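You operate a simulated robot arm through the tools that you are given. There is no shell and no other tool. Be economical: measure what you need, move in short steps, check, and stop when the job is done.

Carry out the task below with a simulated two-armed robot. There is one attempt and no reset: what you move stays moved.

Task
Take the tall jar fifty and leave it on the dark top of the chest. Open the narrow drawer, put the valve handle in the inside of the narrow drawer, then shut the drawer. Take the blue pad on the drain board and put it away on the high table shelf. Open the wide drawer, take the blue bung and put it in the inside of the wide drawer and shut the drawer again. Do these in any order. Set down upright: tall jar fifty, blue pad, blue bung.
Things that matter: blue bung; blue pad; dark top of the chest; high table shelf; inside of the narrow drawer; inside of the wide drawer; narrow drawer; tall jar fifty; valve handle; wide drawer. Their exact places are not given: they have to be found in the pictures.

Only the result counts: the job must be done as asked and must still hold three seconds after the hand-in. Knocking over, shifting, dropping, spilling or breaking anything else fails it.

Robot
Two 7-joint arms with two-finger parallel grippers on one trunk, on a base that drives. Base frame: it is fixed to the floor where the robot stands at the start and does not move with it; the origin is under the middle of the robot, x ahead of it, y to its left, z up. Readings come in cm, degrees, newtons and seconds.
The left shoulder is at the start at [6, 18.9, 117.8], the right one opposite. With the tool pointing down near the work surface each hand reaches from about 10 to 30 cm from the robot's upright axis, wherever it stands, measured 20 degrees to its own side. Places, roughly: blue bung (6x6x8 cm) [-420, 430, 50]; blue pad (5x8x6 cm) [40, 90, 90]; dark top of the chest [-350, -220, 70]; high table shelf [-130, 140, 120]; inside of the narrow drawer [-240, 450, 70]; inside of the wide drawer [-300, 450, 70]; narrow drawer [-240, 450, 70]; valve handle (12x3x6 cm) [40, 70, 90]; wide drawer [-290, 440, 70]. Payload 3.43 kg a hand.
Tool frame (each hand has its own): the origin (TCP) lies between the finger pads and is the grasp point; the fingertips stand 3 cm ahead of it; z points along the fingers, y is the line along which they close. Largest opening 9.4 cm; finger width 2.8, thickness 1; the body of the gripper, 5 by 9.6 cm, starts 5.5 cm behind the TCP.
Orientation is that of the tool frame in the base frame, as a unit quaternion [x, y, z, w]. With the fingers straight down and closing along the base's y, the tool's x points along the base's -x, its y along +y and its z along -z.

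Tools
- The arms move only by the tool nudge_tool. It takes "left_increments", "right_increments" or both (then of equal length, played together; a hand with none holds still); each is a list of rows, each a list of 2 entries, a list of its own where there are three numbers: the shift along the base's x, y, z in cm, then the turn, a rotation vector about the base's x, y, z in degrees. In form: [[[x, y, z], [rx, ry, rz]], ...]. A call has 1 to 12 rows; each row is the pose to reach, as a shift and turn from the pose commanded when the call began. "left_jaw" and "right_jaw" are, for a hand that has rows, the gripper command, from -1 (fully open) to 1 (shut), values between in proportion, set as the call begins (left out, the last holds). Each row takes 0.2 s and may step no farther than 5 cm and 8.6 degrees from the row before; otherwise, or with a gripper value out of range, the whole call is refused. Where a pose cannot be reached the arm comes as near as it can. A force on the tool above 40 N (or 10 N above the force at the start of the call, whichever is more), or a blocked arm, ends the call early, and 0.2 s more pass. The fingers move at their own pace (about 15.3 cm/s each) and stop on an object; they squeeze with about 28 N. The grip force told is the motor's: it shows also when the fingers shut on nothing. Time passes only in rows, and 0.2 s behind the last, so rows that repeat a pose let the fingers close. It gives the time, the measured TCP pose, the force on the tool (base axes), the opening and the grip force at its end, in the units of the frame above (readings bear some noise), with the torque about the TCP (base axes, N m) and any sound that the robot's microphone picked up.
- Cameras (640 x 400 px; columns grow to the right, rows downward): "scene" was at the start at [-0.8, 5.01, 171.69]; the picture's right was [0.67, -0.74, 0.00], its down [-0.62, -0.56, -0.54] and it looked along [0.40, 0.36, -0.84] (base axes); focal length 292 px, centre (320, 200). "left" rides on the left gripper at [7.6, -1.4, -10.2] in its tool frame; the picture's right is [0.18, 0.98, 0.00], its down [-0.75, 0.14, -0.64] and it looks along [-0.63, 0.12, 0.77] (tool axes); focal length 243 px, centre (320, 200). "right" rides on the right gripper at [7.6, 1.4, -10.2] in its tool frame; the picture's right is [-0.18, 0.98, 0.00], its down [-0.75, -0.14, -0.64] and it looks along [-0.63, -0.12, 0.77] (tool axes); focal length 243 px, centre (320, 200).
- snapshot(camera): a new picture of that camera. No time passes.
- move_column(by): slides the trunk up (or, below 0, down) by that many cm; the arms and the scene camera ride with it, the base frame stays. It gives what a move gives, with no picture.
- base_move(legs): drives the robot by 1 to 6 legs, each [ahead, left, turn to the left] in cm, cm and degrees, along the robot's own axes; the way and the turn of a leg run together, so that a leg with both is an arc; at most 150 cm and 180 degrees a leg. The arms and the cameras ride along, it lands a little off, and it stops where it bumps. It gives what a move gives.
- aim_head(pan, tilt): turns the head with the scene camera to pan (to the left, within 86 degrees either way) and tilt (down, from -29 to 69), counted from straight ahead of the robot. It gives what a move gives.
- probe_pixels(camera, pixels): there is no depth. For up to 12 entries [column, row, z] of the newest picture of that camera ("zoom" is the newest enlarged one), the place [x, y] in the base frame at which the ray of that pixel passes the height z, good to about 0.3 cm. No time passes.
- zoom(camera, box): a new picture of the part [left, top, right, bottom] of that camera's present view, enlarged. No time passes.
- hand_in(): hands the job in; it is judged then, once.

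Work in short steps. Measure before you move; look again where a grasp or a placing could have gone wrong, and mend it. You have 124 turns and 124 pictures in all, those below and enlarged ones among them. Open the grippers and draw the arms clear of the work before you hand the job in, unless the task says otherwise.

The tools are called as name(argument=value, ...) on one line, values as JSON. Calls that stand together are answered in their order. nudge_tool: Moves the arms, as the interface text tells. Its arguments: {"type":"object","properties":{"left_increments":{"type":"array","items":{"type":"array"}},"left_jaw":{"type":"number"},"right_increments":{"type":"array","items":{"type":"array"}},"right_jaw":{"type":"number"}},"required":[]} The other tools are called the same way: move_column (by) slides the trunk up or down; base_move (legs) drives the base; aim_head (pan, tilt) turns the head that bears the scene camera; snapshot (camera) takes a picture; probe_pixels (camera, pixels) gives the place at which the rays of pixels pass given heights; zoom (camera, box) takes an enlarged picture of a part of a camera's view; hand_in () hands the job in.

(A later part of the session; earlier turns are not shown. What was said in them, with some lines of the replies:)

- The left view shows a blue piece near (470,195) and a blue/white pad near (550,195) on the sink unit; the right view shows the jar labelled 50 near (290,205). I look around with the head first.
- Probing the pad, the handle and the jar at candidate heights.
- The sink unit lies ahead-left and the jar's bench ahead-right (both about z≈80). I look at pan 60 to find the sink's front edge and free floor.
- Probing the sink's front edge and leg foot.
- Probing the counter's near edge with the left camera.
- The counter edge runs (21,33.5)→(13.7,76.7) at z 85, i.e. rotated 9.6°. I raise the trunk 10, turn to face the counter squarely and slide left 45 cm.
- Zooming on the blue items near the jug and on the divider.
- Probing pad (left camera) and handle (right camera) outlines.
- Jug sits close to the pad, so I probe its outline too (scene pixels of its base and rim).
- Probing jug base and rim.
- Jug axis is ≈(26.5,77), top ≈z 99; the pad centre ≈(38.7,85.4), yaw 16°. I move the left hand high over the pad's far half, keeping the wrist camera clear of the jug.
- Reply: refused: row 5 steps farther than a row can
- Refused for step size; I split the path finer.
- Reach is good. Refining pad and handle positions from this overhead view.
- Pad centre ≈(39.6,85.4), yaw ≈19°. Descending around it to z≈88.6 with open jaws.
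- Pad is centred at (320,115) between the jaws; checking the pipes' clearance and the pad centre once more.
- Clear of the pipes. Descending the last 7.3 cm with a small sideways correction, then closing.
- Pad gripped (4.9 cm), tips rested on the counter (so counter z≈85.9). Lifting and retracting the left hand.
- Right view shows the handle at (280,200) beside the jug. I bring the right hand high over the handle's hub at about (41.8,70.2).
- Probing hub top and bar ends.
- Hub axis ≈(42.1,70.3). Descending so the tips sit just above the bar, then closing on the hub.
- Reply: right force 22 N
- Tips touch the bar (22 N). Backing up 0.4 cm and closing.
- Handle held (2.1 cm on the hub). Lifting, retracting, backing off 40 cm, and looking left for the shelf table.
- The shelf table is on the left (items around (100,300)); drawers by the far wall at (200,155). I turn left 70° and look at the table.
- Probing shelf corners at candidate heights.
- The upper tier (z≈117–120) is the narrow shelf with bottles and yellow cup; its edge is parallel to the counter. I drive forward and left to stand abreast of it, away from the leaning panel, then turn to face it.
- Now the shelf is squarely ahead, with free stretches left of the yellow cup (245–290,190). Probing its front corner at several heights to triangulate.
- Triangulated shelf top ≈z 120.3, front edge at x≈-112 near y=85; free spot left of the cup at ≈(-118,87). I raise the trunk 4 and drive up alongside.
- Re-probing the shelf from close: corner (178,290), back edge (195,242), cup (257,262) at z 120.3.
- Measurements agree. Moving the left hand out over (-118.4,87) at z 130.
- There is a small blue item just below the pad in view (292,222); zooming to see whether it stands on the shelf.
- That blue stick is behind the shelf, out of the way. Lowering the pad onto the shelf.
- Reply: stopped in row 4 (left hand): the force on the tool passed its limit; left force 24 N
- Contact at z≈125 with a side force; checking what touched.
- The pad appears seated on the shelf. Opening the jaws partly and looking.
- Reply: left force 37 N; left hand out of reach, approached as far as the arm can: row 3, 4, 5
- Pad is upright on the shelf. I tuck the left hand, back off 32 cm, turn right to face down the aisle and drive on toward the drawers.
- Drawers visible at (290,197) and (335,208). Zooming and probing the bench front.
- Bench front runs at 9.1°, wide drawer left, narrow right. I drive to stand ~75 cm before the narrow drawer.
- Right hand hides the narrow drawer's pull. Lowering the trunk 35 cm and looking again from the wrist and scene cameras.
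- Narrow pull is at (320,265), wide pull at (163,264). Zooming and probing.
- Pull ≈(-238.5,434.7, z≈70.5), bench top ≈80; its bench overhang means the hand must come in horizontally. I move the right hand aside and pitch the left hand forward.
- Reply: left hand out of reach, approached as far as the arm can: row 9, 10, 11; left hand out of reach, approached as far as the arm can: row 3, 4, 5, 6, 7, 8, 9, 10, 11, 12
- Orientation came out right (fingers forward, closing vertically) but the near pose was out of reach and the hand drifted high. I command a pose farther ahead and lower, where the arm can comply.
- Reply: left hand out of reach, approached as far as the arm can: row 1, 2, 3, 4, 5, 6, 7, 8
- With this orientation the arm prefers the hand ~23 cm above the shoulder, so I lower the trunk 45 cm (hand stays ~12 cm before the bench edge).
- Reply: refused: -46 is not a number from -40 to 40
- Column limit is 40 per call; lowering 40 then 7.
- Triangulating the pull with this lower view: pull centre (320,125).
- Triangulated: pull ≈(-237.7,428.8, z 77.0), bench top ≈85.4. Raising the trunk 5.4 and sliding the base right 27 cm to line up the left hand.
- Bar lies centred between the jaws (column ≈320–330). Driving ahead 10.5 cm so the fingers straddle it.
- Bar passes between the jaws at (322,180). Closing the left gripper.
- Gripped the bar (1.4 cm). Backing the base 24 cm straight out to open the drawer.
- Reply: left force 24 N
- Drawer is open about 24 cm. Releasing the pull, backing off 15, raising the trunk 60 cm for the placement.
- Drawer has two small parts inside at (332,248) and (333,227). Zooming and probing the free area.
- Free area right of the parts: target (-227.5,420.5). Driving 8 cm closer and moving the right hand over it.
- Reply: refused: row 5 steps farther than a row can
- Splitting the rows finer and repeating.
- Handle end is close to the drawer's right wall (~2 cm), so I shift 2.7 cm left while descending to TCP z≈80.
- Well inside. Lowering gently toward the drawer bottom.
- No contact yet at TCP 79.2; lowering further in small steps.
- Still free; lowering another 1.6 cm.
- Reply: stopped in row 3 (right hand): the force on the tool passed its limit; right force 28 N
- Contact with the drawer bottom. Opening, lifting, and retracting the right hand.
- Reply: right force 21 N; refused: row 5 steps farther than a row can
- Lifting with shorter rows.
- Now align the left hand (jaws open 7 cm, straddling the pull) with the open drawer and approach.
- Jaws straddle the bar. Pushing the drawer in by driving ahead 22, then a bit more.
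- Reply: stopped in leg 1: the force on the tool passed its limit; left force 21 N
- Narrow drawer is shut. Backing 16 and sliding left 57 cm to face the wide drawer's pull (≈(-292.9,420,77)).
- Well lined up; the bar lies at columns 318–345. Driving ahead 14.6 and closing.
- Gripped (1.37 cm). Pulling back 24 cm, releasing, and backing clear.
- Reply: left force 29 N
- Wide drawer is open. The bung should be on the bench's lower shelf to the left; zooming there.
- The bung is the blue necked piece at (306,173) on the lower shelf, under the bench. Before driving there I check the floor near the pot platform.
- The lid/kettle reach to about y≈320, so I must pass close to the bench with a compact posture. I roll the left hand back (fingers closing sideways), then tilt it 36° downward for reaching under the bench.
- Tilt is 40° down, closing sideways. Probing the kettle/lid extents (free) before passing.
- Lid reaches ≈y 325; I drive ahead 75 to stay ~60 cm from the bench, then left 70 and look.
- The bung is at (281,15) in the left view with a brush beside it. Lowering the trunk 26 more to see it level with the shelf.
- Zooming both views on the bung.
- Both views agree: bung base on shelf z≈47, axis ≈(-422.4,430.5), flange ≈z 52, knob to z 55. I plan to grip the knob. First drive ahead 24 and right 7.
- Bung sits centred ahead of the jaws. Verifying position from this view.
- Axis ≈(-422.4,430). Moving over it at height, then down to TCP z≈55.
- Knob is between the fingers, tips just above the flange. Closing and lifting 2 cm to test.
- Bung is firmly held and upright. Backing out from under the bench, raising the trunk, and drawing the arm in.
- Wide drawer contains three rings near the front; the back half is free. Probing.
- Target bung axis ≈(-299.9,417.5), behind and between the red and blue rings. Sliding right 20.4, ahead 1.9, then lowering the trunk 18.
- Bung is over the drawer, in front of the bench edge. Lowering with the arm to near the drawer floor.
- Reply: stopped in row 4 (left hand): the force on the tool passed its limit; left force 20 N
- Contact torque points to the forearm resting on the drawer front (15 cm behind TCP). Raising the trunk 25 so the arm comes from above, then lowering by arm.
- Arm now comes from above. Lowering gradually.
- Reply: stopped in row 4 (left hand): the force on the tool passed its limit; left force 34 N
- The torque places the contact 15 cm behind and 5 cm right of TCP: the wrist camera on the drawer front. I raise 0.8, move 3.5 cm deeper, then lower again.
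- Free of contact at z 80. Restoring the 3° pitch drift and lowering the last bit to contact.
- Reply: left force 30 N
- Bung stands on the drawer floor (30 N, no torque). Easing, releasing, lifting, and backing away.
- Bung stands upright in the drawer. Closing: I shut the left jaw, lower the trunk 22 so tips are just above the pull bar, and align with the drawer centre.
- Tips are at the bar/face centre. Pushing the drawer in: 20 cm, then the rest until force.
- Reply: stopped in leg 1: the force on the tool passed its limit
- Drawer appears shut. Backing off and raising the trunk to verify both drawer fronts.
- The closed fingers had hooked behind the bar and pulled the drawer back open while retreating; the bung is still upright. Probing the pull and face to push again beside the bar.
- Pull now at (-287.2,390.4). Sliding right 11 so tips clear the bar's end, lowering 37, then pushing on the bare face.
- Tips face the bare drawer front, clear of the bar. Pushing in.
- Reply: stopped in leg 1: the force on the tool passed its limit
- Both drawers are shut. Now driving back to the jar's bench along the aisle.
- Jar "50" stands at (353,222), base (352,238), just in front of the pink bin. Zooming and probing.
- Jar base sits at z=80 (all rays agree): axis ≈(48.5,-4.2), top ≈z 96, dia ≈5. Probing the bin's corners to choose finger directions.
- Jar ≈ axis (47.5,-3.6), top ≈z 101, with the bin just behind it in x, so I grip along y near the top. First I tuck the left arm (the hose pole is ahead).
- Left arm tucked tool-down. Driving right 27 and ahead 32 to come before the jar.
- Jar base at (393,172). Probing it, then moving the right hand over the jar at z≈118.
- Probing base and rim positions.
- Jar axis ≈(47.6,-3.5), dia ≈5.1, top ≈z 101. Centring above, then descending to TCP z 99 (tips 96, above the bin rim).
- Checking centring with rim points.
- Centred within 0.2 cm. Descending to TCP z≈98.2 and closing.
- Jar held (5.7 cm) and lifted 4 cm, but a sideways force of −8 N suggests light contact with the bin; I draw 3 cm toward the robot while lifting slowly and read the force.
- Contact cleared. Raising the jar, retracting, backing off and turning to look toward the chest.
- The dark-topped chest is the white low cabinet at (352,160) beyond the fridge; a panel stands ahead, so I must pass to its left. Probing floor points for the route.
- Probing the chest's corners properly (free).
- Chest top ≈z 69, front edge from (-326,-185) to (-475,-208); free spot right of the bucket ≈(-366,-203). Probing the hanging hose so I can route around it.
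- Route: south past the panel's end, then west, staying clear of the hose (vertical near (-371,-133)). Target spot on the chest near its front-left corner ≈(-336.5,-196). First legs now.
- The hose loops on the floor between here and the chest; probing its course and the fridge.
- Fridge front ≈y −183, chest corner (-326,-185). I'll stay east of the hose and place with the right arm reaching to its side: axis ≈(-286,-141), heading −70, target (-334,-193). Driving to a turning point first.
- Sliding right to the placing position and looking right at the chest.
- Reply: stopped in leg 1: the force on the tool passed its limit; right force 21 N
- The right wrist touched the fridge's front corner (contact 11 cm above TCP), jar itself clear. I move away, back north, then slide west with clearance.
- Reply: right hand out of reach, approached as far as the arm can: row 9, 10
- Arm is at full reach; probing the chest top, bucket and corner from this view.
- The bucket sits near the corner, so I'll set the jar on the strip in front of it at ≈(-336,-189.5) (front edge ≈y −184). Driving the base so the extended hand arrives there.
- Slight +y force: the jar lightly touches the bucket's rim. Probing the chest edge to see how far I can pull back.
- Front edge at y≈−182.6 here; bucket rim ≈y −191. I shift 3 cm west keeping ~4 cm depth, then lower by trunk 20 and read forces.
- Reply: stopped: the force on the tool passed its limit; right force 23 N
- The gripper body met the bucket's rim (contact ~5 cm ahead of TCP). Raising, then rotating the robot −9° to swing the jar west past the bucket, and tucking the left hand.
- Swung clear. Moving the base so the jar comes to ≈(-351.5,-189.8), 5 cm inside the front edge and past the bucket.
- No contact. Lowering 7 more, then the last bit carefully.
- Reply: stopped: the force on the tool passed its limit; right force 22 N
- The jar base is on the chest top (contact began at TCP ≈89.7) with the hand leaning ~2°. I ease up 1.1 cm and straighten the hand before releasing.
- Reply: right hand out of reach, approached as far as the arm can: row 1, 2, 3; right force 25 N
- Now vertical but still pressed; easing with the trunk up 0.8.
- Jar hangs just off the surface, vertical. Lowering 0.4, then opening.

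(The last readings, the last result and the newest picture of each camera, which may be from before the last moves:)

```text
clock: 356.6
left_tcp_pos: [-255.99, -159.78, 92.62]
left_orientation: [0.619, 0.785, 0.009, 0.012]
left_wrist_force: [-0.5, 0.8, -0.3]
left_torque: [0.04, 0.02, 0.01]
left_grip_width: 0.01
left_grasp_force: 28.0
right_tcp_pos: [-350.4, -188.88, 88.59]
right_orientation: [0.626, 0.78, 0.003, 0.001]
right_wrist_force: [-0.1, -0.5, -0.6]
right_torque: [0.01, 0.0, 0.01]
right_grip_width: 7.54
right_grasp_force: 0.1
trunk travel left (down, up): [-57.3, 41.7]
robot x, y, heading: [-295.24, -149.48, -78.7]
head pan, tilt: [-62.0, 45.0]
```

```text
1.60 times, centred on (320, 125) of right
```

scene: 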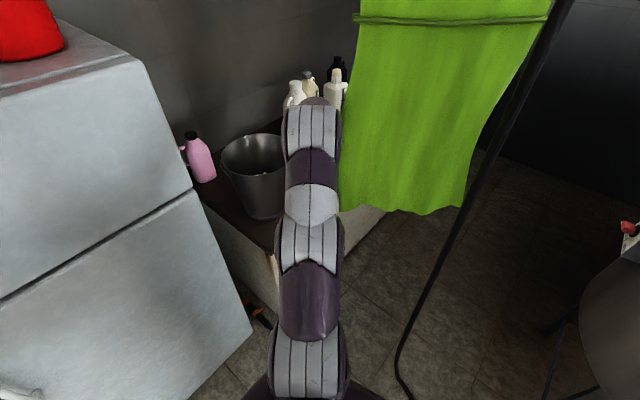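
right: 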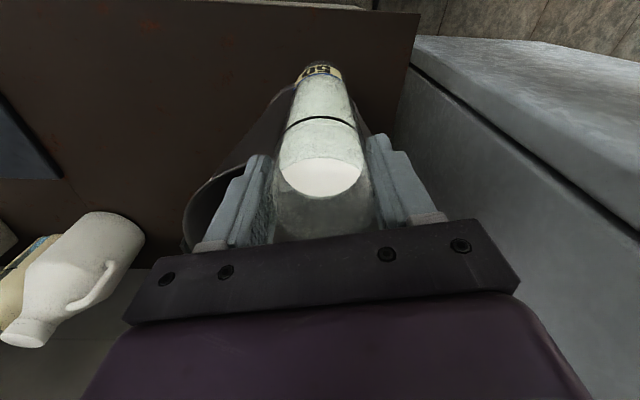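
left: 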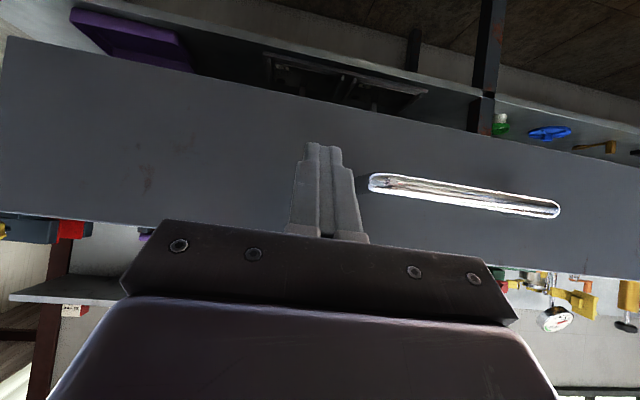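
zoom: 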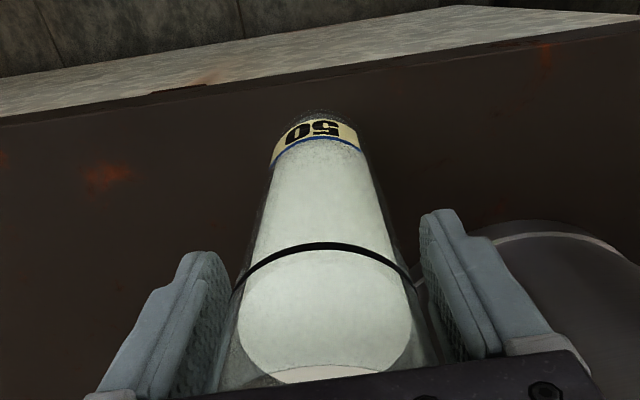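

Jar stands free and upright, inside the edge. Raising straight up with the trunk, then backing away.

move_column(by=28)

base_move(legs=[[-28, 6, 0]])

nudge_tool(right_increments=[[[4, 2, 0], [0, 0, 0]], [[8, 4, 0], [0, 0, 0]], [[12, 6, 0], [0, 0, 0]], [[16, 8, 0], [0, 0, 0]], [[20, 9, 0], [0, 0, 0]], [[24, 10, 0], [0, 0, 0]]])

snapshot(camera="scene")

```text
clock: 359.4
left_tcp_pos: [-256.05, -159.76, 120.55]
left_orientation: [0.62, 0.785, 0.008, 0.013]
left_wrist_force: [0.7, -0.6, 0.2]
left_torque: [-0.01, 0.02, 0.0]
left_grip_width: 0.0
left_grasp_force: 27.5
right_tcp_pos: [-350.25, -188.71, 116.46]
right_orientation: [0.626, 0.78, 0.003, 0.001]
right_wrist_force: [-0.2, -0.8, -0.9]
right_torque: [0.0, 0.0, 0.0]
right_grip_width: 7.54
right_grasp_force: 0.0
trunk travel left (down, up): [-85.3, 13.7]
robot x, y, heading: [-295.64, -149.2, -78.8]
head pan, tilt: [-62.0, 45.0]
```

```text
clock: 361.4
left_tcp_pos: [-255.84, -131.31, 120.52]
left_orientation: [0.62, 0.784, 0.009, 0.012]
left_wrist_force: [-1.0, 0.4, 0.9]
left_torque: [0.05, 0.0, 0.02]
left_grip_width: 0.0
left_grasp_force: 28.1
right_tcp_pos: [-350.0, -160.35, 116.57]
right_orientation: [0.626, 0.78, 0.003, -0.001]
right_wrist_force: [1.0, -0.2, 1.3]
right_torque: [0.01, 0.03, -0.03]
right_grip_width: 7.54
right_grasp_force: 0.1
trunk travel left (down, up): [-85.3, 13.7]
robot x, y, heading: [-295.41, -120.55, -78.4]
head pan, tilt: [-62.0, 45.0]
```

```text
clock: 362.8
left_tcp_pos: [-255.53, -131.09, 120.53]
left_orientation: [0.621, 0.784, 0.009, 0.012]
left_wrist_force: [0.9, -0.5, 0.0]
left_torque: [0.01, -0.04, 0.01]
left_grip_width: 0.0
left_grasp_force: 28.5
right_tcp_pos: [-326.32, -150.05, 116.96]
right_orientation: [0.626, 0.78, 0.002, 0.0]
right_wrist_force: [0.2, 0.0, 0.0]
right_torque: [0.01, 0.04, -0.05]
right_grip_width: 7.54
right_grasp_force: 0.0
trunk travel left (down, up): [-85.3, 13.7]
robot x, y, heading: [-295.14, -121.12, -78.7]
head pan, tilt: [-62.0, 45.0]
```

```text
0 pictures are left
5 turns are left
```

scene: 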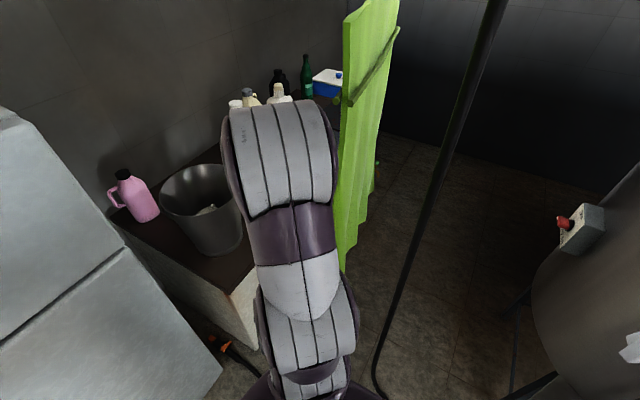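

The jar is hidden behind the arm in this last view, but it was seen standing upright and was released without contact. Opening the left gripper as well, clear of everything.

nudge_tool(left_increments=[[[0, 0, 0], [0, 0, 0]], [[0, 0, 0], [0, 0, 0]], [[0, 0, 0], [0, 0, 0]]], left_jaw=-1)

```text
clock: 363.6
left_tcp_pos: [-255.79, -131.07, 120.66]
left_orientation: [0.62, 0.784, 0.009, 0.013]
left_wrist_force: [0.3, -0.1, -0.3]
left_torque: [0.0, -0.03, 0.0]
left_grip_width: 9.41
left_grasp_force: 0.1
right_tcp_pos: [-326.37, -150.11, 117.08]
right_orientation: [0.626, 0.779, 0.003, 0.001]
right_wrist_force: [-0.1, -0.4, -0.3]
right_torque: [0.0, -0.01, 0.02]
right_grip_width: 7.5
right_grasp_force: 0.2
trunk travel left (down, up): [-85.3, 13.7]
robot x, y, heading: [-295.07, -121.45, -78.5]
head pan, tilt: [-62.0, 45.0]
4 turns are left
```

All four parts are done and both hands are open and clear; handing in.

hand_in()

```text
The job is handed in.
```

I finished all four parts and handed the job in. I don't have the verdict, and some light contacts along the way could count against it.

- **Blue pad:** it is upright on the high table shelf, to the left of the yellow cup.
- **Valve handle:** it is in the narrow drawer, and the drawer is shut.
- **Blue bung:** it is in the wide drawer, and the drawer is shut. My hand caught the pull after the first close and dragged the drawer open again. The bung was still upright then, but I couldn't see it after the second close.
- **Tall jar fifty:** it was upright on the dark top of the chest, about 4 cm in from the front edge, when I let go. I lifted the hand straight up, but the arm hid the jar in my last picture.

**Contacts:**
- The jar seems to have brushed the pink bin when I lifted it, and it touched the bucket on the chest.
- The right gripper came down on the bucket's rim, and the right wrist bumped the corner of the fridge.
- I saw no sign that any of these moved, but I couldn't check them closely afterwards.
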